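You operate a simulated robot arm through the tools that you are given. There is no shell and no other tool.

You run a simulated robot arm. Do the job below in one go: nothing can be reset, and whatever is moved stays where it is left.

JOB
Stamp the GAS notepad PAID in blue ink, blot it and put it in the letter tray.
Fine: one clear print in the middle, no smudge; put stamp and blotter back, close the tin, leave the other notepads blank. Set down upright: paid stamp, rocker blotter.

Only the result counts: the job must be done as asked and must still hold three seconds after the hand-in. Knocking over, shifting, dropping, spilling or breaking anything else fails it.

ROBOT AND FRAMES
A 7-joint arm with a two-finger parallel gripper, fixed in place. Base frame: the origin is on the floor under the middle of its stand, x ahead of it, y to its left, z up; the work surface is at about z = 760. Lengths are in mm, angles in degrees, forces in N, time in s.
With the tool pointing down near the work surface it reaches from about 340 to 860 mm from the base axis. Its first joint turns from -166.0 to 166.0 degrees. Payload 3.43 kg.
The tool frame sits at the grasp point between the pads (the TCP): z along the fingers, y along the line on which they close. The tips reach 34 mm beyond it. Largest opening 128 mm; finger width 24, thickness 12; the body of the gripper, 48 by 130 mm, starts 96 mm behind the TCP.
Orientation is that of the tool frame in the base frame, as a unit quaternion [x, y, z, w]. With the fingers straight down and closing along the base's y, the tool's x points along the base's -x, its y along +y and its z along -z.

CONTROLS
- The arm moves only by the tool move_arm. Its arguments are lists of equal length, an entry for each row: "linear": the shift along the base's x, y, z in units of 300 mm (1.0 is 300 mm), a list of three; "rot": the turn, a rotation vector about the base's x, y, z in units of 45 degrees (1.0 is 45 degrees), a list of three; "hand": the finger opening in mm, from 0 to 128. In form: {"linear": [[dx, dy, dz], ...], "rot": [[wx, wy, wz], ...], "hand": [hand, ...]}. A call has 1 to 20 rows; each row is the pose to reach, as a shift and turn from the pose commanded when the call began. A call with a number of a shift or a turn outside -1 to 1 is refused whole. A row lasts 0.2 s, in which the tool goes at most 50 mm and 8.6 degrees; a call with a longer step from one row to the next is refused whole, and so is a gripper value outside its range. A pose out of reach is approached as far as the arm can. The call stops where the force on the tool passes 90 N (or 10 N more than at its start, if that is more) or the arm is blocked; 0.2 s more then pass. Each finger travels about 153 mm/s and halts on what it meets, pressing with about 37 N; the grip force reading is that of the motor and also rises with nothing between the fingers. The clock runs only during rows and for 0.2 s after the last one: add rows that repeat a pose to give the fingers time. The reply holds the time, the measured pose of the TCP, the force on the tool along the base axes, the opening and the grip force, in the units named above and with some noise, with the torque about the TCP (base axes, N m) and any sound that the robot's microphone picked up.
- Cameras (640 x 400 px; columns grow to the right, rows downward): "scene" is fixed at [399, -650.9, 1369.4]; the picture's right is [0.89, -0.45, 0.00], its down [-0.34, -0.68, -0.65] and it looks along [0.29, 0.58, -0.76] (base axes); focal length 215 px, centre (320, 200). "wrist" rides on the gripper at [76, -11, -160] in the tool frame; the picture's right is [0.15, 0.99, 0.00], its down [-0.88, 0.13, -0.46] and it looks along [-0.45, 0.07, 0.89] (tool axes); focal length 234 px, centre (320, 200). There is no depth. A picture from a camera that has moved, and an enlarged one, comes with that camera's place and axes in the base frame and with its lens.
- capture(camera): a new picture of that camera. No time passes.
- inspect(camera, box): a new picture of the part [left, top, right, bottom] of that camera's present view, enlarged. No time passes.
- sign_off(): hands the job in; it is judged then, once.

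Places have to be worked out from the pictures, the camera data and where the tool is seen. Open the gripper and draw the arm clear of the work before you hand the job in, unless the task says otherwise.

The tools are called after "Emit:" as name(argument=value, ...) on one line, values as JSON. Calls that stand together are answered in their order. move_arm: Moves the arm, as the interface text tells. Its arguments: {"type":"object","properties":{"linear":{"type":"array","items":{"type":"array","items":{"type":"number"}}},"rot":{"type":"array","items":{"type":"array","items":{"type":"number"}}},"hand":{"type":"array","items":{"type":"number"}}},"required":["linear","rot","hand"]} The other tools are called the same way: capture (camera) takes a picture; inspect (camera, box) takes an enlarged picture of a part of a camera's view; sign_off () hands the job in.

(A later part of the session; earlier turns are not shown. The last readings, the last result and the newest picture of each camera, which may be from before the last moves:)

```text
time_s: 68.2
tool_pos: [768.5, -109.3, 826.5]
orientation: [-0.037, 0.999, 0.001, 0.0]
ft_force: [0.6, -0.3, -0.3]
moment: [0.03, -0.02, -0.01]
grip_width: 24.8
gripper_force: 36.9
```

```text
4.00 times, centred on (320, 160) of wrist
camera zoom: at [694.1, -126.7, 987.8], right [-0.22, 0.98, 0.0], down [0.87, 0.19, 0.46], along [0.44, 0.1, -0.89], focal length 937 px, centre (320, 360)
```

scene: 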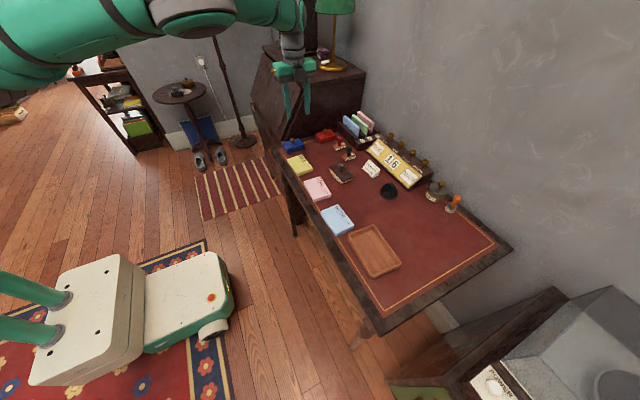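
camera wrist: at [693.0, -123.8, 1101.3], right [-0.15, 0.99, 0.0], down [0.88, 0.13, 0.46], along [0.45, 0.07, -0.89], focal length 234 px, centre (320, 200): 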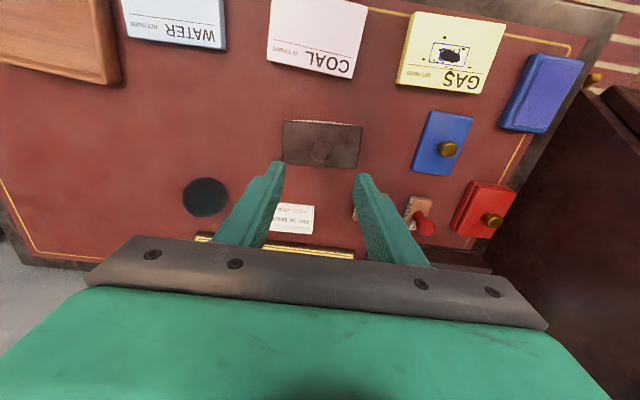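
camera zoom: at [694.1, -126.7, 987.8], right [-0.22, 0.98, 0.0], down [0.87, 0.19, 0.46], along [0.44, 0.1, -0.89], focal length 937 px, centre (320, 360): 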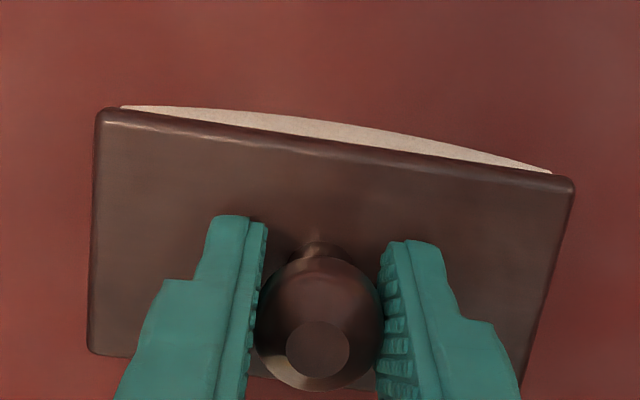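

Gripped at 24.8 mm. I'll lift straight up and check that the blotter hangs level.

Emit:
move_arm(linear=[[0, 0, 0.02], [0, 0, 0.07], [0, 0, 0.15], [0, 0, 0.27], [0, 0, 0.3767], [0, 0, 0.3767]], rot=[[0, 0, 0], [0, 0, 0], [0, 0, 0], [0, 0, 0], [0, 0, 0], [0, 0, 0]], hand=[10, 10, 10, 10, 10, 10])

Emit:
inspect(camera="scene", box=[310, 110, 390, 180])

Emit:
inspect(camera="wrist", box=[260, 110, 380, 210])

```text
time_s: 69.6
tool_pos: [769.6, -109.3, 939.2]
orientation: [-0.037, 0.999, 0.001, -0.001]
ft_force: [0.7, 0.5, -2.2]
moment: [0.02, 0.02, 0.01]
grip_width: 24.8
gripper_force: 37.3
```

```text
5.71 times, centred on (350, 145) of scene
camera zoom: at [399.0, -650.9, 1369.4], right [0.89, -0.45, 0.0], down [-0.34, -0.68, -0.65], along [0.29, 0.58, -0.76], focal length 1227 px, centre (149, 514)
```

zoom: 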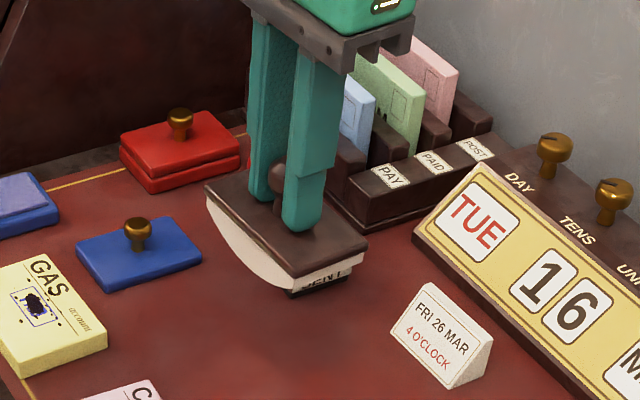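

```text
4.00 times, centred on (320, 160) of wrist
camera zoom: at [693.8, -126.7, 1100.8], right [-0.22, 0.98, 0.0], down [0.87, 0.19, 0.45], along [0.44, 0.1, -0.89], focal length 937 px, centre (320, 360)
```

zoom: 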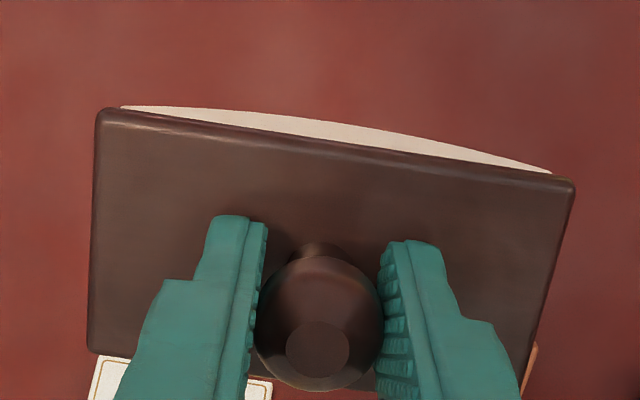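

It is held level. I'll move it above the print and turn slightly to the pad's yaw.

Emit:
move_arm(linear=[[-0.083, 0.09, 0], [-0.167, 0.18, 0], [-0.25, 0.27, 0], [-0.333, 0.36, 0], [-0.4163, 0.448, 0], [-0.4163, 0.448, -0.1], [-0.4163, 0.448, -0.2], [-0.4163, 0.448, -0.28], [-0.4163, 0.448, -0.28]], rot=[[0, 0, -0.02], [0, 0, -0.038], [0, 0, -0.038], [0, 0, -0.038], [0, 0, -0.038], [0, 0, -0.038], [0, 0, -0.038], [0, 0, -0.038], [0, 0, -0.038]], hand=[10, 10, 10, 10, 10, 10, 10, 10, 10])

Emit:
inspect(camera="scene", box=[270, 125, 350, 185])

Emit:
inspect(camera="wrist", box=[220, 80, 400, 210])

```text
time_s: 71.6
tool_pos: [645.7, 25.7, 856.6]
orientation: [-0.022, 1.0, 0.0, 0.0]
ft_force: [0.8, -0.1, -2.9]
moment: [-0.01, 0.01, -0.01]
grip_width: 24.9
gripper_force: 37.1
```

```text
6.67 times, centred on (310, 155) of scene
camera zoom: at [399.0, -650.9, 1369.4], right [0.89, -0.45, 0.0], down [-0.34, -0.68, -0.65], along [0.29, 0.58, -0.76], focal length 1431 px, centre (387, 500)
```

zoom: 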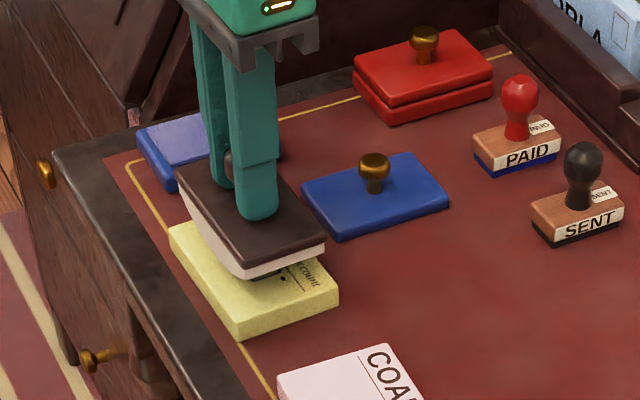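

```text
3.08 times, centred on (310, 145) of wrist
camera zoom: at [569.3, 10.4, 1016.5], right [-0.19, 0.98, 0.0], down [0.87, 0.17, 0.46], along [0.45, 0.09, -0.89], focal length 720 px, centre (351, 369)
```

zoom: 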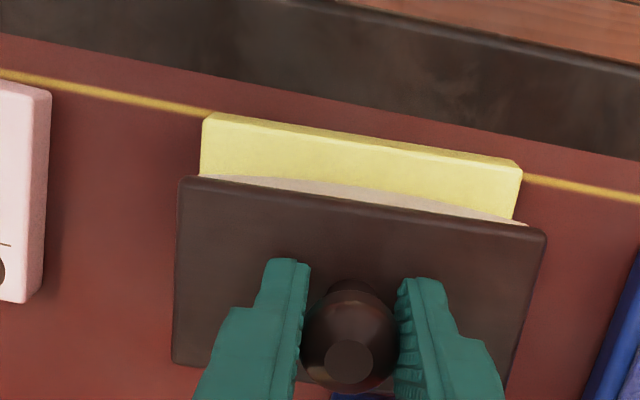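

The blotter hovers a few millimetres above the pad. I'll look at its side profile more closely to get the rocker radius before touching.

Emit:
inspect(camera="scene", box=[290, 145, 322, 170])

```text
16.00 times, centred on (306, 158) of scene
camera zoom: at [399.0, -650.9, 1369.4], right [0.89, -0.45, 0.0], down [-0.34, -0.68, -0.65], along [0.29, 0.58, -0.76], focal length 3434 px, centre (544, 880)
```

zoom: 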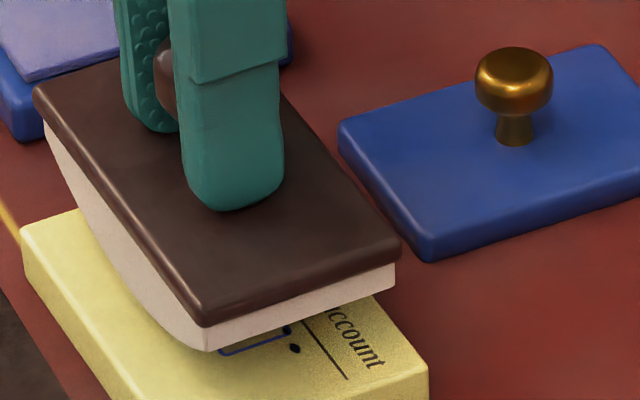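

Emit:
inspect(camera="scene", box=[291, 149, 307, 169])

```text
16.00 times, centred on (299, 159) of scene
camera zoom: at [399.0, -650.9, 1369.4], right [0.89, -0.45, 0.0], down [-0.34, -0.68, -0.65], along [0.29, 0.58, -0.76], focal length 3434 px, centre (656, 856)
```

zoom: 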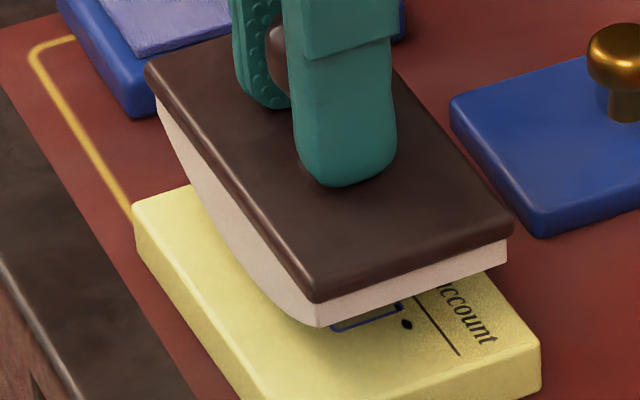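

I judge the rocker radius to be about 100 mm, with its centre about 33 mm above the TCP. I'll touch down flat on the print centre in small steps.

Emit:
move_arm(linear=[[0, 0, -0.01], [0, 0, -0.02], [0, 0, -0.03], [0, 0, -0.03]], rot=[[0, 0, 0], [0, 0, 0], [0, 0, 0], [0, 0, 0]], hand=[10, 10, 10, 10])

Emit:
move_arm(linear=[[0, 0, -0.0033], [0, 0, -0.005], [0, 0, -0.005]], rot=[[0, 0, 0], [0, 0, 0], [0, 0, 0]], hand=[10, 10, 10])

```text
time_s: 72.6
tool_pos: [644.0, 23.1, 846.3]
orientation: [-0.021, 1.0, 0.0, 0.001]
ft_force: [0.0, 0.1, -2.4]
moment: [0.02, 0.0, 0.03]
grip_width: 24.9
gripper_force: 37.6
```

```text
time_s: 73.4
tool_pos: [646.1, 25.5, 845.4]
orientation: [-0.021, 1.0, 0.0, 0.0]
ft_force: [0.4, 0.1, -2.3]
moment: [0.01, 0.0, -0.02]
grip_width: 24.9
gripper_force: 37.0
```

Emit:
move_arm(linear=[[0, 0, -0.0017], [0, 0, -0.0033], [0, 0, -0.0033]], rot=[[0, 0, 0], [0, 0, 0], [0, 0, 0]], hand=[10, 10, 10])

```text
time_s: 74.2
tool_pos: [645.6, 25.1, 846.0]
orientation: [-0.021, 1.0, 0.0, 0.0]
ft_force: [-0.9, -1.3, 8.3]
moment: [-0.08, 0.12, -0.03]
grip_width: 24.9
gripper_force: 37.3
```

Contact at about 10 N. I'll rock it by pure rolling, starting with a small +6° to check forces.

Emit:
move_arm(linear=[[0.00025, -0.00587, 4e-05], [0.00049, -0.01174, 0.00015], [0.00074, -0.01761, 0.00034], [0.00098, -0.02349, 0.0006], [0.00098, -0.02349, 0.0006]], rot=[[0.0333, 0.0014, 0], [0.0666, 0.0028, 0], [0.0999, 0.0042, 0], [0.1332, 0.0056, 0], [0.1332, 0.0056, 0]], hand=[10, 10, 10, 10, 10])

Emit:
inspect(camera="scene", box=[280, 140, 330, 175])

```text
time_s: 75.4
tool_pos: [644.7, 18.0, 845.8]
orientation: [-0.021, 0.998, 0.052, -0.001]
ft_force: [2.3, 0.2, 13.4]
moment: [0.0, -0.13, 0.0]
grip_width: 25.0
gripper_force: 36.5
```

```text
11.43 times, centred on (305, 158) of scene
camera zoom: at [399.0, -650.9, 1369.4], right [0.89, -0.45, 0.0], down [-0.34, -0.68, -0.65], along [0.29, 0.58, -0.76], focal length 2453 px, centre (491, 686)
```

zoom: 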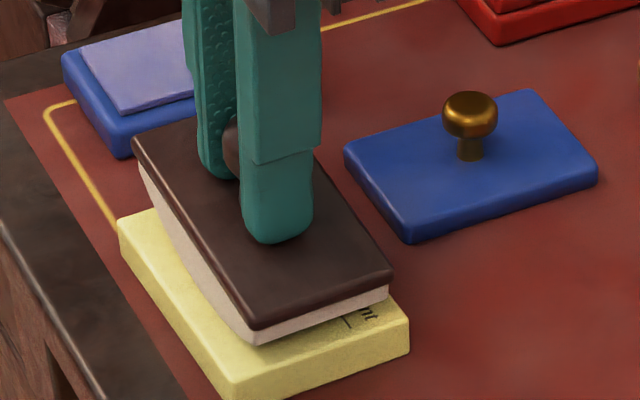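

The rolling is clean, with almost no shear and about 13 N down. I'll go on to +12° and roll back to level.

Emit:
move_arm(linear=[[0.00025, -0.0059, 0.00037], [0.00049, -0.01179, 0.00075], [0.00074, -0.0177, 0.00127], [0.00099, -0.02362, 0.00179], [0.00099, -0.02362, 0.00179], [0.00074, -0.0177, 0.00127], [0.00049, -0.01179, 0.00075], [0.00025, -0.0059, 0.00037], [0, 0, 0], [-0.00025, 0.00587, -0.00022], [-0.00049, 0.01175, -0.00045], [-0.00074, 0.01762, -0.00053], [-0.00098, 0.02349, -0.0006], [-0.00098, 0.02349, -0.0006]], rot=[[0.0333, 0.0014, 0], [0.0666, 0.0028, 0], [0.0999, 0.0042, 0], [0.1332, 0.0056, 0], [0.1332, 0.0056, 0], [0.0999, 0.0042, 0], [0.0666, 0.0028, 0], [0.0333, 0.0014, 0], [0, 0, 0], [-0.0333, -0.0014, 0], [-0.0666, -0.0028, 0], [-0.0999, -0.0042, 0], [-0.1332, -0.0056, 0], [-0.1332, -0.0056, 0]], hand=[10, 10, 10, 10, 10, 10, 10, 10, 10, 10, 10, 10, 10, 10])

```text
time_s: 78.4
tool_pos: [645.0, 25.1, 844.7]
orientation: [-0.022, 1.0, 0.001, 0.0]
ft_force: [0.5, -0.5, 11.5]
moment: [0.0, -0.08, -0.02]
grip_width: 24.9
gripper_force: 37.2
```

I'm back at level with a steady 11.5 N and no shear. Now the other way, to -12° and back.

Emit:
move_arm(linear=[[-0.00025, 0.00587, 4e-05], [-0.00049, 0.01174, 0.00015], [-0.00074, 0.01761, 0.00034], [-0.00098, 0.02349, 0.0006], [-0.00123, 0.02938, 0.00095], [-0.00148, 0.03528, 0.00134], [-0.00173, 0.04119, 0.00183], [-0.00198, 0.04711, 0.00238], [-0.00198, 0.04711, 0.00238], [-0.00173, 0.04119, 0.00183], [-0.00148, 0.03528, 0.00134], [-0.00123, 0.02938, 0.00095], [-0.00098, 0.02349, 0.0006], [-0.00074, 0.01761, 0.00034], [-0.00049, 0.01174, 0.00015], [-0.00025, 0.00587, 4e-05], [0, 0, 0], [0, 0, 0]], rot=[[-0.0333, -0.0014, 0], [-0.0666, -0.0028, 0], [-0.0999, -0.0042, 0], [-0.1332, -0.0056, 0], [-0.1665, -0.007, 0], [-0.1998, -0.0084, 0], [-0.2331, -0.0098, 0], [-0.2664, -0.0112, 0], [-0.2664, -0.0112, 0], [-0.2331, -0.0098, 0], [-0.1998, -0.0084, 0], [-0.1665, -0.007, 0], [-0.1332, -0.0056, 0], [-0.0999, -0.0042, 0], [-0.0666, -0.0028, 0], [-0.0333, -0.0014, 0], [0, 0, 0], [0, 0, 0]], hand=[10, 10, 10, 10, 10, 10, 10, 10, 10, 10, 10, 10, 10, 10, 10, 10, 10, 10])

```text
time_s: 82.2
tool_pos: [644.2, 24.9, 844.4]
orientation: [-0.021, 1.0, 0.0, 0.0]
ft_force: [0.8, 0.5, 10.8]
moment: [-0.01, -0.08, 0.01]
grip_width: 24.8
gripper_force: 37.2
```

The force held at about 11 N throughout. I'll lift straight up and check the print.

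Emit:
move_arm(linear=[[0, 0, 0.005], [0, 0, 0.02], [0, 0, 0.07], [0, 0, 0.17], [0, 0, 0.3183], [0, 0, 0.3183]], rot=[[0, 0, 0], [0, 0, 0], [0, 0, 0], [0, 0, 0], [0, 0, 0], [0, 0, 0]], hand=[10, 10, 10, 10, 10, 10])

Emit:
inspect(camera="scene", box=[285, 150, 325, 180])

Emit:
inspect(camera="scene", box=[270, 105, 350, 175])

```text
time_s: 83.6
tool_pos: [643.9, 24.7, 940.7]
orientation: [-0.021, 1.0, 0.0, 0.0]
ft_force: [0.2, 1.0, -3.0]
moment: [0.03, 0.01, 0.0]
grip_width: 24.8
gripper_force: 37.1
```

```text
13.33 times, centred on (305, 165) of scene
camera zoom: at [399.0, -650.9, 1369.4], right [0.89, -0.45, 0.0], down [-0.34, -0.68, -0.65], along [0.29, 0.58, -0.76], focal length 2862 px, centre (520, 667)
```

zoom: 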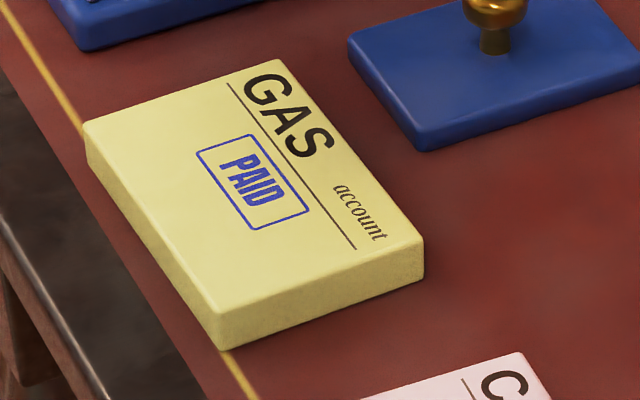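

```text
5.71 times, centred on (310, 140) of scene
camera zoom: at [399.0, -650.9, 1369.4], right [0.89, -0.45, 0.0], down [-0.34, -0.68, -0.65], along [0.29, 0.58, -0.76], focal length 1227 px, centre (377, 543)
```

zoom: 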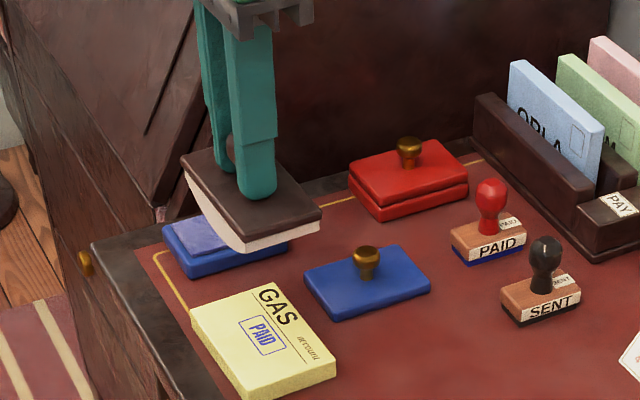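

The blotter took up the wet ink and left one clear blue PAID in the middle, reading with GAS. I'll return the blotter to its original spot and yaw.

Emit:
move_arm(linear=[[0.083, -0.09, 0], [0.167, -0.18, 0], [0.25, -0.27, 0], [0.333, -0.36, 0], [0.4163, -0.448, 0], [0.4163, -0.448, -0.12], [0.4163, -0.448, -0.24], [0.4163, -0.448, -0.33], [0.4163, -0.448, -0.36], [0.4163, -0.448, -0.36]], rot=[[0, 0, 0.02], [0, 0, 0.038], [0, 0, 0.038], [0, 0, 0.038], [0, 0, 0.038], [0, 0, 0.038], [0, 0, 0.038], [0, 0, 0.038], [0, 0, 0.038], [0, 0, 0.038]], hand=[10, 10, 10, 10, 10, 10, 10, 10, 10, 10])

Emit:
inspect(camera="scene", box=[318, 150, 374, 190])

```text
time_s: 85.8
tool_pos: [769.1, -108.7, 831.4]
orientation: [-0.036, 0.999, 0.0, 0.0]
ft_force: [-0.6, -0.2, -2.8]
moment: [0.02, 0.01, -0.02]
grip_width: 24.5
gripper_force: 37.0
```

```text
10.00 times, centred on (346, 170) of scene
camera zoom: at [399.0, -650.9, 1369.4], right [0.89, -0.45, 0.0], down [-0.34, -0.68, -0.65], along [0.29, 0.58, -0.76], focal length 2146 px, centre (60, 500)
```

zoom: 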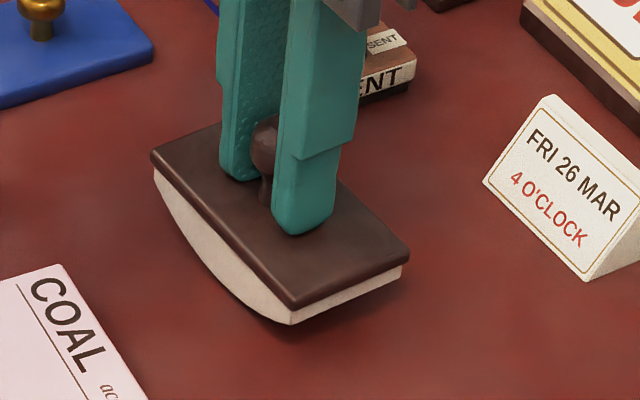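

Emit:
move_arm(linear=[[0, 0, -0.005], [0, 0, -0.01], [0, 0, -0.0133], [0, 0, -0.0133]], rot=[[0, 0, 0], [0, 0, 0], [0, 0, 0], [0, 0, 0]], hand=[10, 10, 10, 10])

```text
time_s: 86.8
tool_pos: [768.9, -109.8, 826.8]
orientation: [-0.037, 0.999, 0.0, 0.001]
ft_force: [1.1, 0.0, -2.5]
moment: [0.02, -0.02, -0.03]
grip_width: 25.0
gripper_force: 36.8
```

Emit:
move_arm(linear=[[0, 0, -0.0017], [0, 0, -0.0033], [0, 0, -0.005], [0, 0, -0.005]], rot=[[0, 0, 0], [0, 0, 0], [0, 0, 0], [0, 0, 0]], hand=[10, 10, 10, 10])

```text
time_s: 87.8
tool_pos: [768.6, -109.8, 827.6]
orientation: [-0.036, 0.999, 0.0, 0.0]
ft_force: [-1.8, -0.3, 3.8]
moment: [0.01, 0.12, -0.01]
grip_width: 25.2
gripper_force: 37.0
```

The blotter touches the desk with 6 N of change in force. I'll release gently and rise.

Emit:
move_arm(linear=[[0, 0, 0], [0, 0, 0], [0, 0, 0], [0, 0, 0], [0, 0, 0.05], [0, 0, 0.15], [0, 0, 0.3], [0, 0, 0.38], [0, 0, 0.38]], rot=[[0, 0, 0], [0, 0, 0], [0, 0, 0], [0, 0, 0], [0, 0, 0], [0, 0, 0], [0, 0, 0], [0, 0, 0], [0, 0, 0]], hand=[28, 34, 50, 60, 60, 60, 60, 60, 60])

Emit:
inspect(camera="scene", box=[318, 140, 374, 190])

Emit:
capture(camera="wrist")

```text
time_s: 89.8
tool_pos: [768.8, -109.7, 940.8]
orientation: [-0.037, 0.999, -0.001, -0.001]
ft_force: [-1.1, -0.3, -1.3]
moment: [0.0, 0.0, 0.01]
grip_width: 60.1
gripper_force: 0.0
```

```text
8.00 times, centred on (346, 165) of scene
camera zoom: at [399.0, -650.9, 1369.4], right [0.89, -0.45, 0.0], down [-0.34, -0.68, -0.65], along [0.29, 0.58, -0.76], focal length 1717 px, centre (112, 480)
```

zoom: 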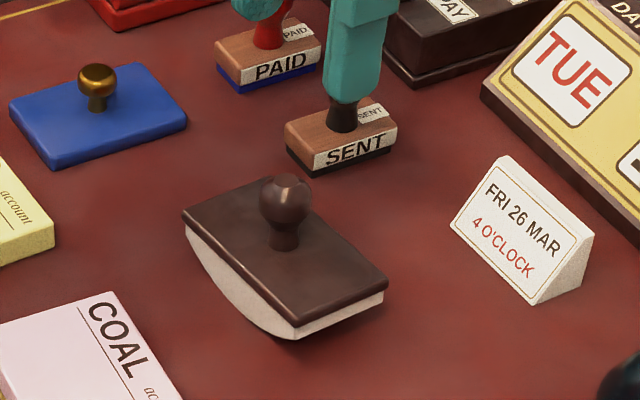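

```text
taken
camera wrist: at [693.8, -127.4, 1102.2], right [-0.22, 0.98, 0.0], down [0.87, 0.19, 0.46], along [0.44, 0.1, -0.89], focal length 234 px, centre (320, 200)
```

wrist: 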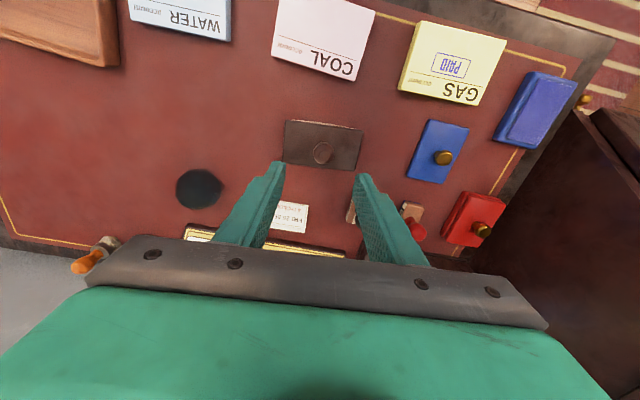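

The blotter is back and standing level. Next I'll close the tin, moving above the lid while turning to yaw -90.

Emit:
move_arm(linear=[[-0.005, 0.047, 0], [-0.01, 0.094, 0], [-0.015, 0.14, 0], [-0.02, 0.187, 0], [-0.025, 0.234, 0], [-0.03, 0.28, 0], [-0.03, 0.28, 0]], rot=[[0, 0, -0.167], [0, 0, -0.333], [0, 0, -0.5], [0, 0, -0.667], [0, 0, -0.833], [0, 0, -1.0], [0, 0, -1.0]], hand=[55, 50, 50, 50, 50, 50, 50])

Emit:
move_arm(linear=[[-0.005, 0.047, 0], [-0.01, 0.094, 0], [-0.015, 0.14, 0], [-0.02, 0.187, 0], [-0.03, 0.234, 0], [-0.035, 0.278, 0], [-0.035, 0.278, 0]], rot=[[0, 0, -0.167], [0, 0, -0.333], [0, 0, -0.5], [0, 0, -0.667], [0, 0, -0.833], [0, 0, -1.0], [0, 0, -1.0]], hand=[50, 50, 50, 50, 50, 50, 50])

Emit:
move_arm(linear=[[0, 0, -0.05], [0, 0, -0.15], [0, 0, -0.23], [0, 0, -0.23]], rot=[[0, 0, -0.091], [0, 0, -0.091], [0, 0, -0.091], [0, 0, -0.091]], hand=[50, 50, 50, 50])

Emit:
inspect(camera="wrist", box=[240, 90, 400, 210])

```text
time_s: 91.4
tool_pos: [760.3, -25.1, 940.6]
orientation: [0.35, 0.937, 0.0, 0.001]
ft_force: [-0.4, 0.0, -1.1]
moment: [-0.02, 0.02, 0.02]
grip_width: 50.0
gripper_force: 0.0
```

```text
time_s: 93.0
tool_pos: [749.8, 58.2, 941.0]
orientation: [0.682, 0.732, 0.0, 0.0]
ft_force: [0.4, -0.4, 0.1]
moment: [-0.01, 0.01, 0.04]
grip_width: 50.2
gripper_force: 0.2
```

```text
time_s: 94.0
tool_pos: [749.3, 59.5, 871.9]
orientation: [0.706, 0.708, 0.0, 0.0]
ft_force: [0.0, -0.5, -0.3]
moment: [-0.02, -0.02, -0.03]
grip_width: 49.9
gripper_force: 0.2
```

```text
3.33 times, centred on (320, 150) of wrist
camera zoom: at [738.7, 133.6, 1032.0], right [0.99, 0.15, 0.0], down [0.13, -0.88, 0.46], along [0.07, -0.45, -0.89], focal length 781 px, centre (320, 367)
```

zoom: 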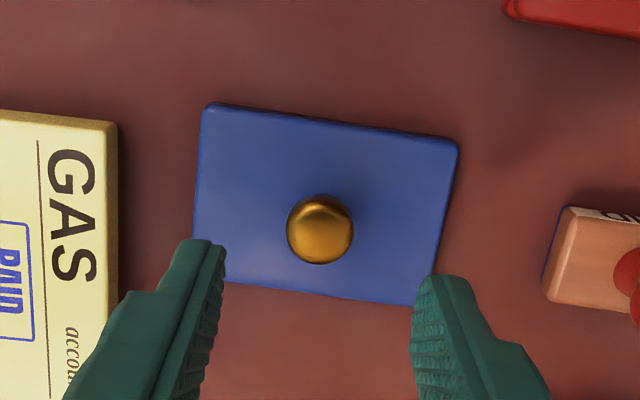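

The lid's knob lies in the same relation to the fingers as when I set it down. I'll descend and grip it.

Emit:
move_arm(linear=[[0, 0, -0.1], [0, 0, -0.18], [0, 0, -0.219], [0, 0, -0.219], [0, 0, -0.219], [0, 0, -0.219], [0, 0, -0.219]], rot=[[0, 0, 0], [0, 0, 0], [0, 0, 0], [0, 0, 0], [0, 0, 0], [0, 0, 0], [0, 0, 0]], hand=[50, 50, 50, 35, 10, 10, 10])

Emit:
inspect(camera="scene", box=[300, 130, 348, 165])

```text
time_s: 95.6
tool_pos: [750.7, 58.3, 805.4]
orientation: [0.706, 0.708, 0.0, 0.0]
ft_force: [0.5, 0.4, -0.2]
moment: [-0.01, -0.02, 0.04]
grip_width: 20.3
gripper_force: 36.5
```

```text
11.43 times, centred on (324, 148) of scene
camera zoom: at [399.0, -650.9, 1369.4], right [0.89, -0.45, 0.0], down [-0.34, -0.68, -0.65], along [0.29, 0.58, -0.76], focal length 2453 px, centre (274, 800)
```

zoom: 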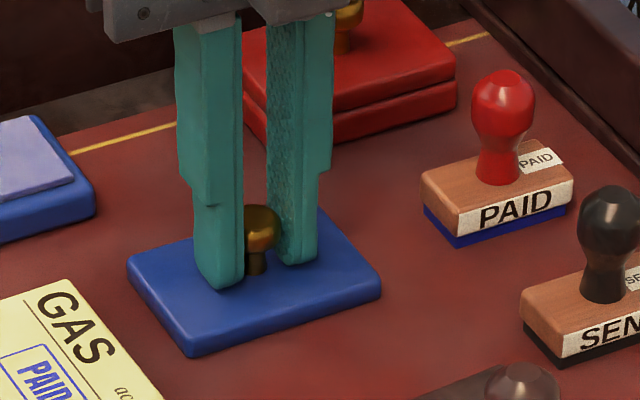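

Gripped. I'll lift, carry it back over the tin and descend to about 6 mm above closed.

Emit:
move_arm(linear=[[0, 0, 0.05], [0, 0, 0.15], [0, 0, 0.315], [-0.067, 0.083, 0.315], [-0.135, 0.167, 0.315], [-0.202, 0.25, 0.315], [-0.269, 0.333, 0.315], [-0.269, 0.333, 0.2], [-0.269, 0.333, 0.11], [-0.269, 0.333, 0.077], [-0.269, 0.333, 0.077]], rot=[[0, 0, 0], [0, 0, 0], [0, 0, 0], [0, 0, 0], [0, 0, 0], [0, 0, 0], [0, 0, 0], [0, 0, 0], [0, 0, 0], [0, 0, 0], [0, 0, 0]], hand=[10, 10, 10, 10, 10, 10, 10, 10, 10, 10, 10])

Emit:
inspect(camera="scene", box=[274, 120, 322, 155])

Emit:
inspect(camera="wrist", box=[240, 100, 400, 220])

```text
time_s: 98.0
tool_pos: [670.0, 158.8, 827.5]
orientation: [0.707, 0.707, 0.0, 0.0]
ft_force: [1.2, 0.5, -1.3]
moment: [0.0, -0.01, -0.01]
grip_width: 20.2
gripper_force: 36.9
```

```text
11.43 times, centred on (298, 138) of scene
camera zoom: at [399.0, -650.9, 1369.4], right [0.89, -0.45, 0.0], down [-0.34, -0.68, -0.65], along [0.29, 0.58, -0.76], focal length 2453 px, centre (571, 914)
```

zoom: 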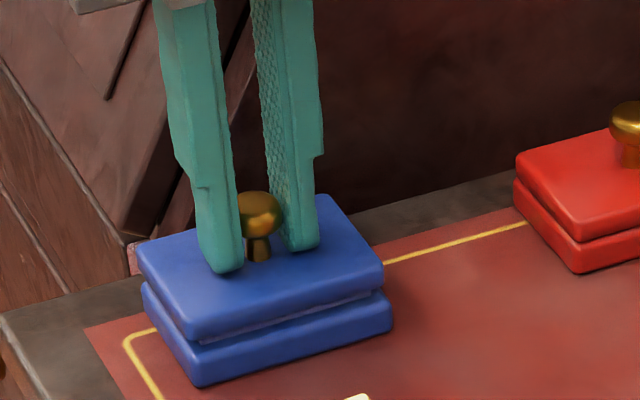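

```text
3.33 times, centred on (320, 160) of wrist
camera zoom: at [657.7, 233.6, 988.5], right [0.99, 0.15, 0.0], down [0.13, -0.88, 0.46], along [0.07, -0.45, -0.89], focal length 781 px, centre (320, 333)
```

zoom: 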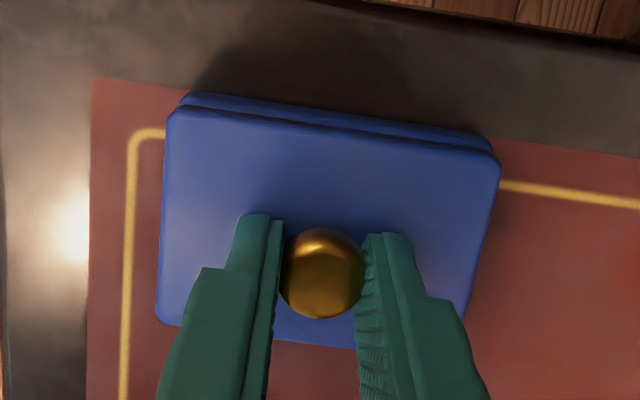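

The lid lines up with the base, since the displacement is the exact reverse. I'll lower it in 1 mm steps.

Emit:
move_arm(linear=[[0, 0, -0.0033], [0, 0, -0.0067], [0, 0, -0.01], [0, 0, -0.0133], [0, 0, -0.0133]], rot=[[0, 0, 0], [0, 0, 0], [0, 0, 0], [0, 0, 0], [0, 0, 0]], hand=[10, 10, 10, 10, 10])

Emit:
move_arm(linear=[[0, 0, -0.0025], [0, 0, -0.005], [0, 0, -0.005]], rot=[[0, 0, 0], [0, 0, 0], [0, 0, 0]], hand=[10, 10, 10])

Emit:
inspect(camera="scene", box=[274, 130, 322, 160])

```text
time_s: 99.2
tool_pos: [669.5, 157.8, 825.4]
orientation: [0.706, 0.708, 0.0, 0.0]
ft_force: [-0.1, 0.4, -1.2]
moment: [0.01, 0.0, -0.01]
grip_width: 20.2
gripper_force: 37.8
```

```text
time_s: 100.0
tool_pos: [668.6, 157.6, 822.5]
orientation: [0.707, 0.707, 0.0, 0.0]
ft_force: [-0.1, 0.1, -0.2]
moment: [0.03, 0.0, 0.01]
grip_width: 19.9
gripper_force: 36.6
```

```text
13.33 times, centred on (298, 145) of scene
camera zoom: at [399.0, -650.9, 1369.4], right [0.89, -0.45, 0.0], down [-0.34, -0.68, -0.65], along [0.29, 0.58, -0.76], focal length 2862 px, centre (613, 933)
```

zoom: 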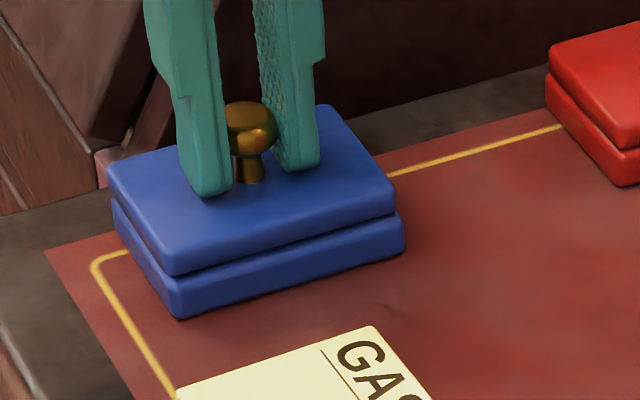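

The lid is about 2 mm above seated and roughly 1 mm towards -x compared with the original picture. I'll nudge it +0.8 mm in x and keep lowering.

Emit:
move_arm(linear=[[0, 0, 0.0033], [0.0027, 0, 0.0033], [0.0027, 0, 0], [0.0027, 0, -0.0017], [0.0027, 0, -0.0033], [0.0027, 0, -0.0033]], rot=[[0, 0, 0], [0, 0, 0], [0, 0, 0], [0, 0, 0], [0, 0, 0], [0, 0, 0]], hand=[10, 10, 10, 10, 10, 10])

```text
time_s: 101.4
tool_pos: [669.4, 158.3, 822.5]
orientation: [0.707, 0.707, 0.0, 0.0]
ft_force: [-0.7, -0.3, -0.3]
moment: [-0.04, 0.0, 0.0]
grip_width: 20.2
gripper_force: 36.5
```

Emit:
move_arm(linear=[[0, 0, -0.0017], [0, 0, -0.0033], [0, 0, -0.0033]], rot=[[0, 0, 0], [0, 0, 0], [0, 0, 0]], hand=[10, 10, 10])

```text
time_s: 102.2
tool_pos: [670.1, 158.7, 822.3]
orientation: [0.706, 0.708, 0.0, 0.0]
ft_force: [-0.5, 0.1, -0.4]
moment: [0.02, -0.01, -0.02]
grip_width: 20.3
gripper_force: 36.5
```

Emit:
move_arm(linear=[[0, 0, -0.0017], [0, 0, -0.0033], [0, 0, -0.0033]], rot=[[0, 0, 0], [0, 0, 0], [0, 0, 0]], hand=[10, 10, 10])

Emit:
inspect(camera="scene", box=[274, 130, 322, 160])

```text
time_s: 103.0
tool_pos: [669.6, 158.2, 821.9]
orientation: [0.707, 0.707, 0.0, 0.0]
ft_force: [-4.4, -4.3, 18.6]
moment: [-0.13, 0.12, 0.04]
grip_width: 20.1
gripper_force: 37.4
heard: snap
```

```text
13.33 times, centred on (298, 145) of scene
camera zoom: at [399.0, -650.9, 1369.4], right [0.89, -0.45, 0.0], down [-0.34, -0.68, -0.65], along [0.29, 0.58, -0.76], focal length 2862 px, centre (613, 933)
```

zoom: 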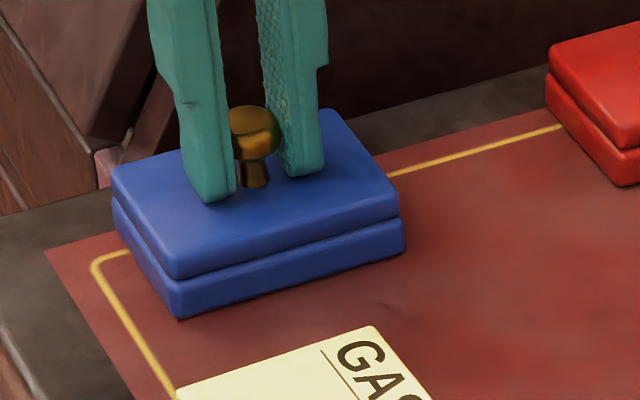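

A snap was heard and the lid now sits exactly as in the original picture. I'll release and rise.

Emit:
move_arm(linear=[[0, 0, 0.0015], [0, 0, 0.0015], [0, 0, 0.0015], [0, 0, 0.0015], [0, 0, 0.05], [0, 0, 0.15], [0, 0, 0.3], [0, 0, 0.4], [0, 0, 0.4]], rot=[[0, 0, 0], [0, 0, 0], [0, 0, 0], [0, 0, 0], [0, 0, 0], [0, 0, 0], [0, 0, 0], [0, 0, 0], [0, 0, 0]], hand=[25, 35, 50, 50, 50, 50, 50, 50, 50])

Emit:
inspect(camera="scene", box=[274, 130, 322, 160])

```text
time_s: 105.0
tool_pos: [670.4, 157.9, 941.5]
orientation: [0.706, 0.708, 0.0, 0.0]
ft_force: [0.6, 0.2, -0.4]
moment: [-0.02, 0.02, -0.01]
grip_width: 50.0
gripper_force: 0.2
```

```text
13.33 times, centred on (298, 145) of scene
camera zoom: at [399.0, -650.9, 1369.4], right [0.89, -0.45, 0.0], down [-0.34, -0.68, -0.65], along [0.29, 0.58, -0.76], focal length 2862 px, centre (613, 933)
```

zoom: 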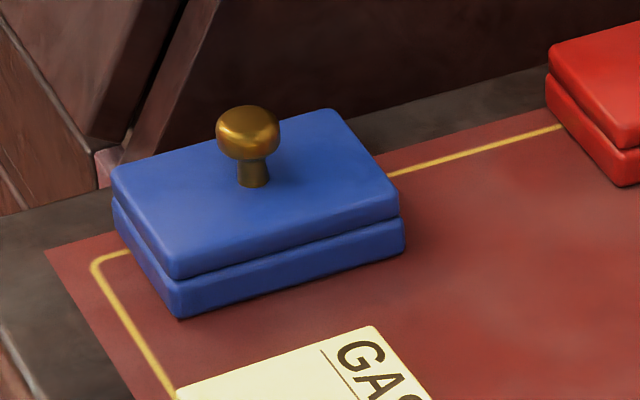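

The tin is closed exactly as at the start. Next I'll survey the letter tray, moving along the desk at a safe height.

Emit:
move_arm(linear=[[0.01, -0.14, 0.02], [0.02, -0.28, 0.04], [0.03, -0.42, 0.06], [0.04, -0.56, 0.06], [0.05, -0.7, 0.06], [0.06, -0.84, 0.06], [0.067, -0.98, 0.06]], rot=[[0, 0, 0], [0, 0, 0], [0, 0, 0], [0, 0, 0], [0, 0, 0], [0, 0, 0], [0, 0, 0]], hand=[60, 80, 100, 110, 110, 110, 110])

Emit:
move_arm(linear=[[0, -0.14, 0], [0, -0.28, 0], [0, -0.42, 0], [0, -0.56, 0], [0, -0.7, 0], [0, -0.7, 0]], rot=[[0, 0, 0], [0, 0, 0], [0, 0, 0], [0, 0, 0], [0, 0, 0], [0, 0, 0]], hand=[110, 110, 110, 110, 110, 110])

Emit:
capture(camera="wrist")

Emit:
capture(camera="scene")

```text
time_s: 106.6
tool_pos: [691.6, -134.6, 958.9]
orientation: [0.707, 0.708, 0.0, 0.0]
ft_force: [0.6, -0.1, 0.1]
moment: [-0.02, 0.04, -0.02]
grip_width: 109.7
gripper_force: 0.1
```

```text
time_s: 108.0
tool_pos: [690.4, -346.2, 958.7]
orientation: [0.706, 0.708, 0.0, 0.0]
ft_force: [0.7, -0.3, 0.0]
moment: [-0.03, -0.01, 0.04]
grip_width: 110.0
gripper_force: 0.1
```

```text
taken
camera wrist: at [678.7, -271.1, 1118.8], right [0.99, 0.15, 0.0], down [0.13, -0.88, 0.46], along [0.07, -0.45, -0.89], focal length 234 px, centre (320, 200)
```

wrist: 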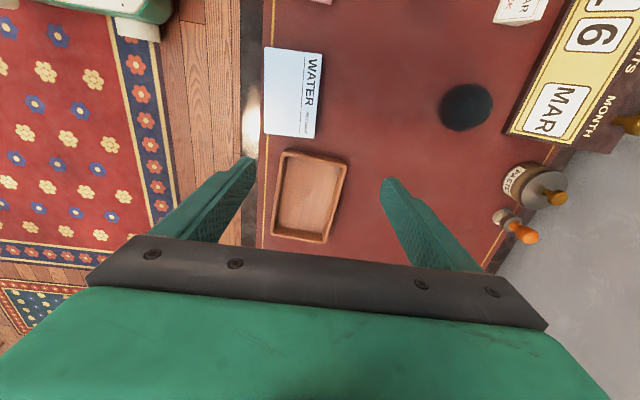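

```text
taken
```

scene: 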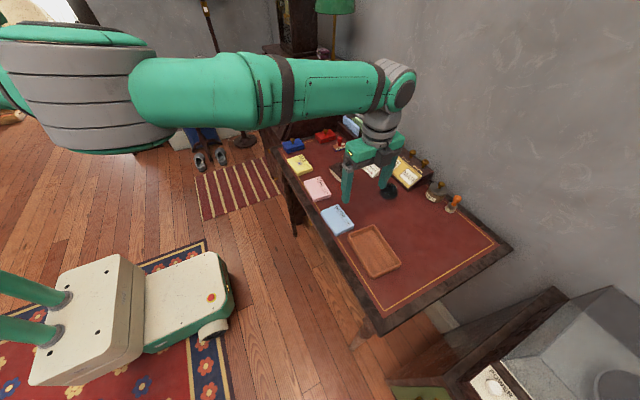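

Emit:
inspect(camera="wrist", box=[250, 140, 370, 250])

Emit:
inspect(camera="scene", box=[335, 215, 415, 285])

```text
3.64 times, centred on (310, 195) of wrist
camera zoom: at [678.7, -271.1, 1118.8], right [0.99, 0.15, 0.0], down [0.13, -0.88, 0.46], along [0.07, -0.45, -0.89], focal length 852 px, centre (356, 218)
```

zoom: 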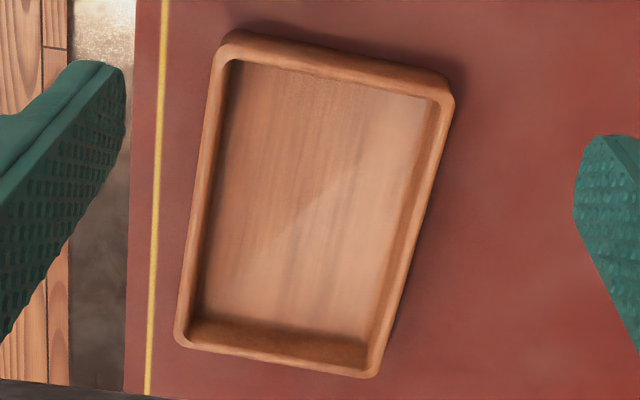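

```text
5.71 times, centred on (375, 250) of scene
camera zoom: at [399.0, -650.9, 1369.4], right [0.89, -0.45, 0.0], down [-0.34, -0.68, -0.65], along [0.29, 0.58, -0.76], focal length 1227 px, centre (6, -86)
```

zoom: 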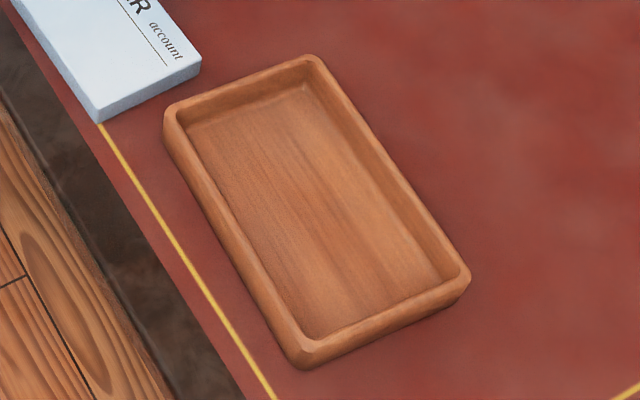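

The tray measures about 95 x 150 mm outside, is centred near (682, -449) and is yawed about -4.4°. I need its inner size, so I'll zoom in on its ends.

Emit:
inspect(camera="wrist", box=[275, 145, 353, 185])

Emit:
inspect(camera="wrist", box=[265, 205, 345, 245])

```text
8.21 times, centred on (314, 165) of wrist
camera zoom: at [678.7, -271.1, 1118.8], right [0.99, 0.15, 0.0], down [0.13, -0.88, 0.46], along [0.07, -0.45, -0.89], focal length 1921 px, centre (369, 487)
```

zoom: 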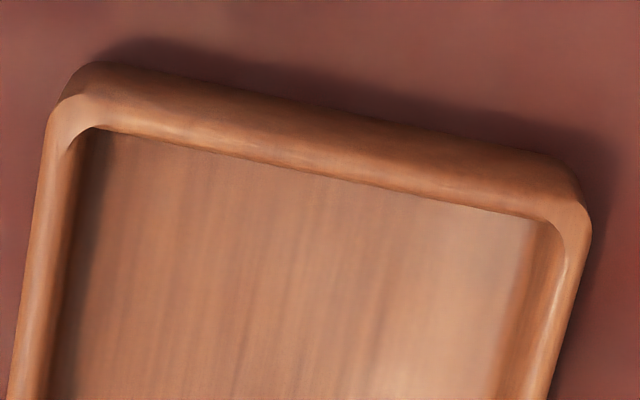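

```text
8.00 times, centred on (305, 225) of wrist
camera zoom: at [678.7, -271.1, 1118.8], right [0.99, 0.15, 0.0], down [0.13, -0.88, 0.46], along [0.07, -0.45, -0.89], focal length 1873 px, centre (440, 0)
```

zoom: 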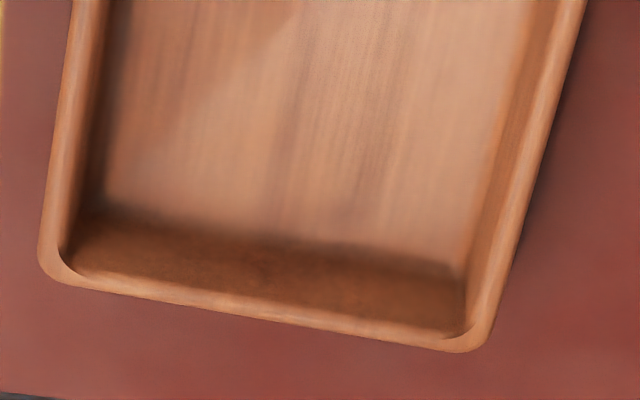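

The inside is about 87 x 143 mm at the rim and 80 x 130 mm at the floor. The notepad (71 x 104.5 mm) must therefore be held across its long side so the fingers fit inside the tray. I'll go back to the GAS pad with the tool turned to about -177.6°, closing along the pad's length.

Emit:
move_arm(linear=[[-0.011, 0.09, 0], [-0.022, 0.18, 0], [-0.033, 0.27, 0], [-0.044, 0.36, 0], [-0.055, 0.45, 0], [-0.065, 0.54, 0], [-0.075, 0.62, 0]], rot=[[0, 0, -0.143], [0, 0, -0.286], [0, 0, -0.429], [0, 0, -0.571], [0, 0, -0.714], [0, 0, -0.857], [0, 0, -1.0]], hand=[110, 110, 110, 110, 115, 120, 126])

Emit:
move_arm(linear=[[-0.011, 0.09, 0], [-0.022, 0.18, 0], [-0.033, 0.27, 0], [-0.044, 0.36, 0], [-0.055, 0.45, 0], [-0.065, 0.54, 0], [-0.076, 0.613, 0], [-0.076, 0.613, 0]], rot=[[0, 0, -0.135], [0, 0, -0.27], [0, 0, -0.406], [0, 0, -0.541], [0, 0, -0.676], [0, 0, -0.81], [0, 0, -0.947], [0, 0, -0.947]], hand=[126, 126, 126, 126, 126, 126, 126, 126])

Emit:
capture(camera="wrist")

Emit:
inspect(camera="scene", box=[260, 90, 388, 200])

```text
time_s: 109.6
tool_pos: [668.1, -161.8, 959.8]
orientation: [0.924, 0.381, 0.0, 0.001]
ft_force: [-1.0, 0.1, 0.2]
moment: [0.0, 0.0, -0.02]
grip_width: 126.1
gripper_force: 0.1
```

```text
time_s: 111.4
tool_pos: [645.1, 24.5, 959.1]
orientation: [1.0, 0.021, 0.0, 0.0]
ft_force: [0.4, -0.4, -0.1]
moment: [0.02, 0.01, 0.04]
grip_width: 126.0
gripper_force: 0.1
```

```text
taken
camera wrist: at [719.6, 38.4, 1118.8], right [0.19, -0.98, 0.0], down [-0.87, -0.17, 0.46], along [-0.45, -0.09, -0.89], focal length 234 px, centre (320, 200)
```

wrist: 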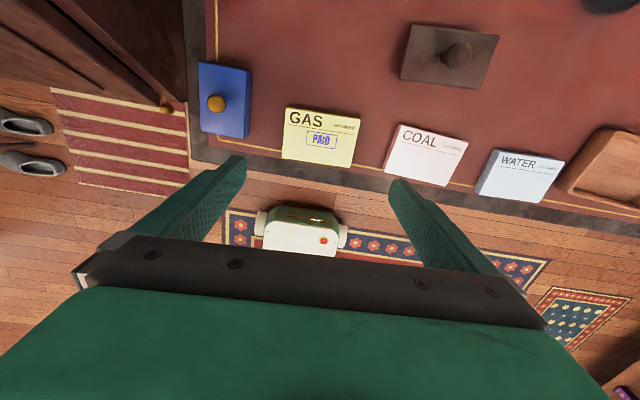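

```text
3.64 times, centred on (324, 145) of scene
camera zoom: at [399.0, -650.9, 1369.4], right [0.89, -0.45, 0.0], down [-0.34, -0.68, -0.65], along [0.29, 0.58, -0.76], focal length 781 px, centre (306, 400)
```

zoom: 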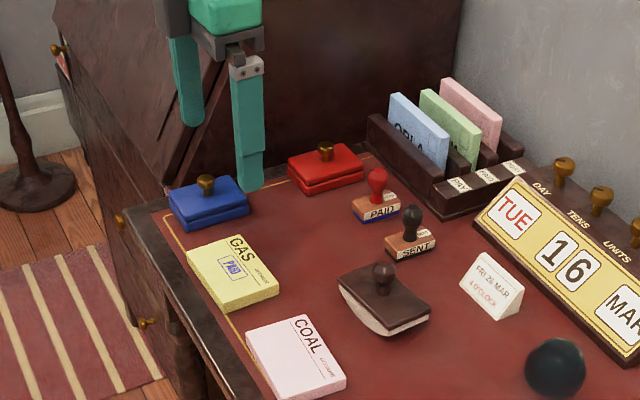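

Emit:
inspect(camera="wrist", box=[270, 95, 370, 175])

```text
5.00 times, centred on (320, 135) of wrist
camera zoom: at [719.6, 38.4, 1118.8], right [0.19, -0.98, 0.0], down [-0.87, -0.17, 0.46], along [-0.45, -0.09, -0.89], focal length 1171 px, centre (320, 525)
```

zoom: 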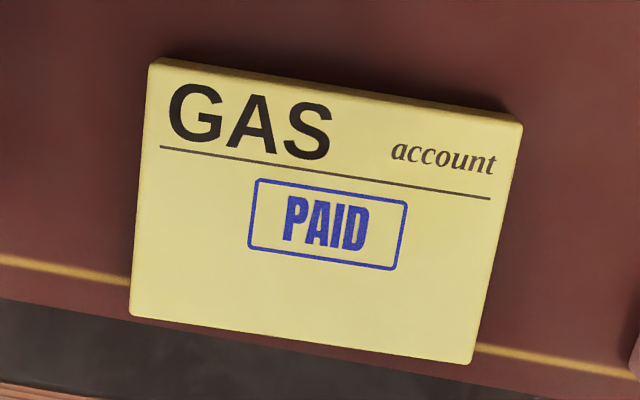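

The print is crisp and centred. The pad centre is within 0.5 mm of the TCP and the yaw matches. I'll descend with the fingers wide open along the pad's ends.

Emit:
move_arm(linear=[[0.0017, 0, -0.15], [0.0017, 0, -0.3], [0.0017, 0, -0.43], [0.0017, 0, -0.48], [0.0017, 0, -0.48]], rot=[[0, 0, 0], [0, 0, 0], [0, 0, 0], [0, 0, 0], [0, 0, 0]], hand=[127, 127, 127, 127, 127])

Emit:
inspect(camera="scene", box=[270, 120, 350, 180])

Emit:
capture(camera="wrist")

```text
time_s: 112.6
tool_pos: [645.9, 24.3, 814.5]
orientation: [1.0, 0.022, 0.001, 0.0]
ft_force: [-0.2, -0.1, -0.4]
moment: [-0.01, 0.02, -0.05]
grip_width: 127.2
gripper_force: 0.1
```

```text
6.67 times, centred on (310, 150) of scene
camera zoom: at [399.0, -650.9, 1369.4], right [0.89, -0.45, 0.0], down [-0.34, -0.68, -0.65], along [0.29, 0.58, -0.76], focal length 1431 px, centre (387, 533)
```

zoom: 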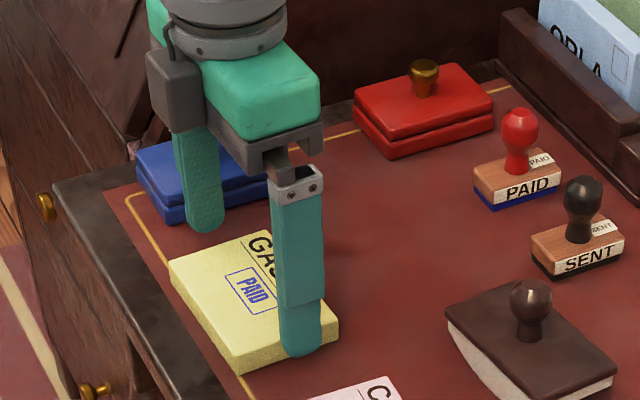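

```text
taken
camera wrist: at [720.2, 37.9, 974.9], right [0.19, -0.98, 0.0], down [-0.87, -0.17, 0.45], along [-0.45, -0.09, -0.89], focal length 234 px, centre (320, 200)
```

wrist: 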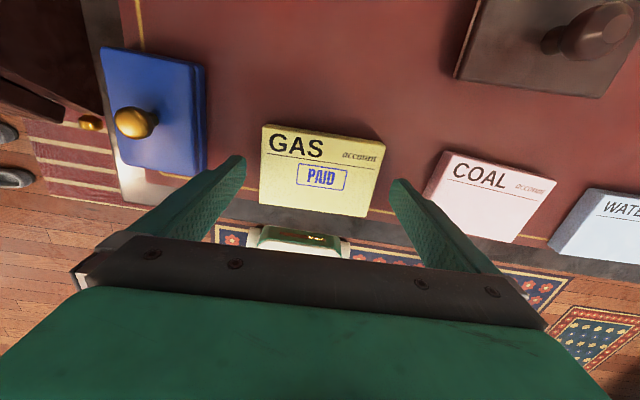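

The fingers straddle the pad and are clear of the tin and COAL. I'll go down the last 15 mm, then close gently on its ends.

Emit:
move_arm(linear=[[0, 0, -0.03], [0, 0, -0.051], [0, 0, -0.051], [0, 0, -0.051], [0, 0, -0.051], [0, 0, -0.051], [0, 0, -0.051], [0, 0, -0.051]], rot=[[0, 0, 0], [0, 0, 0], [0, 0, 0], [0, 0, 0], [0, 0, 0], [0, 0, 0], [0, 0, 0], [0, 0, 0]], hand=[127, 127, 120, 114, 108, 102, 95, 95])

Emit:
inspect(camera="scene", box=[270, 125, 350, 185])

Emit:
inspect(camera="wrist", box=[220, 90, 420, 230])

```text
time_s: 114.4
tool_pos: [645.9, 22.6, 800.3]
orientation: [1.0, 0.022, 0.0, 0.0]
ft_force: [0.0, -0.3, 0.5]
moment: [0.05, 0.0, 0.01]
grip_width: 104.1
gripper_force: 37.1
```

```text
6.67 times, centred on (310, 155) of scene
camera zoom: at [399.0, -650.9, 1369.4], right [0.89, -0.45, 0.0], down [-0.34, -0.68, -0.65], along [0.29, 0.58, -0.76], focal length 1431 px, centre (387, 500)
```

zoom: 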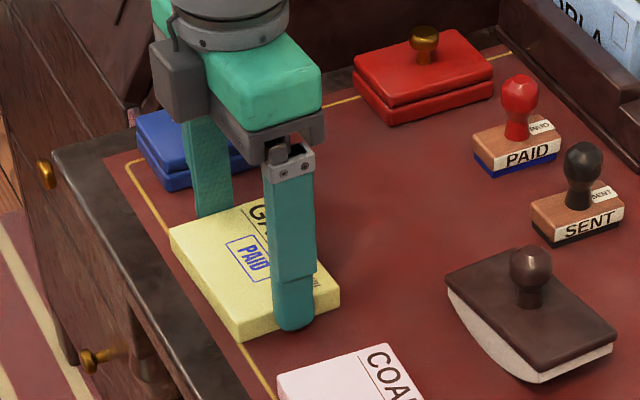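

```text
2.86 times, centred on (320, 160) of wrist
camera zoom: at [720.4, 37.8, 960.1], right [0.19, -0.98, 0.0], down [-0.87, -0.17, 0.46], along [-0.45, -0.09, -0.89], focal length 669 px, centre (320, 314)
```

zoom: 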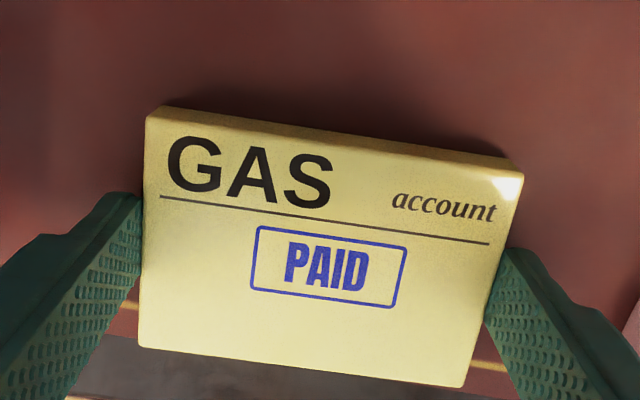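

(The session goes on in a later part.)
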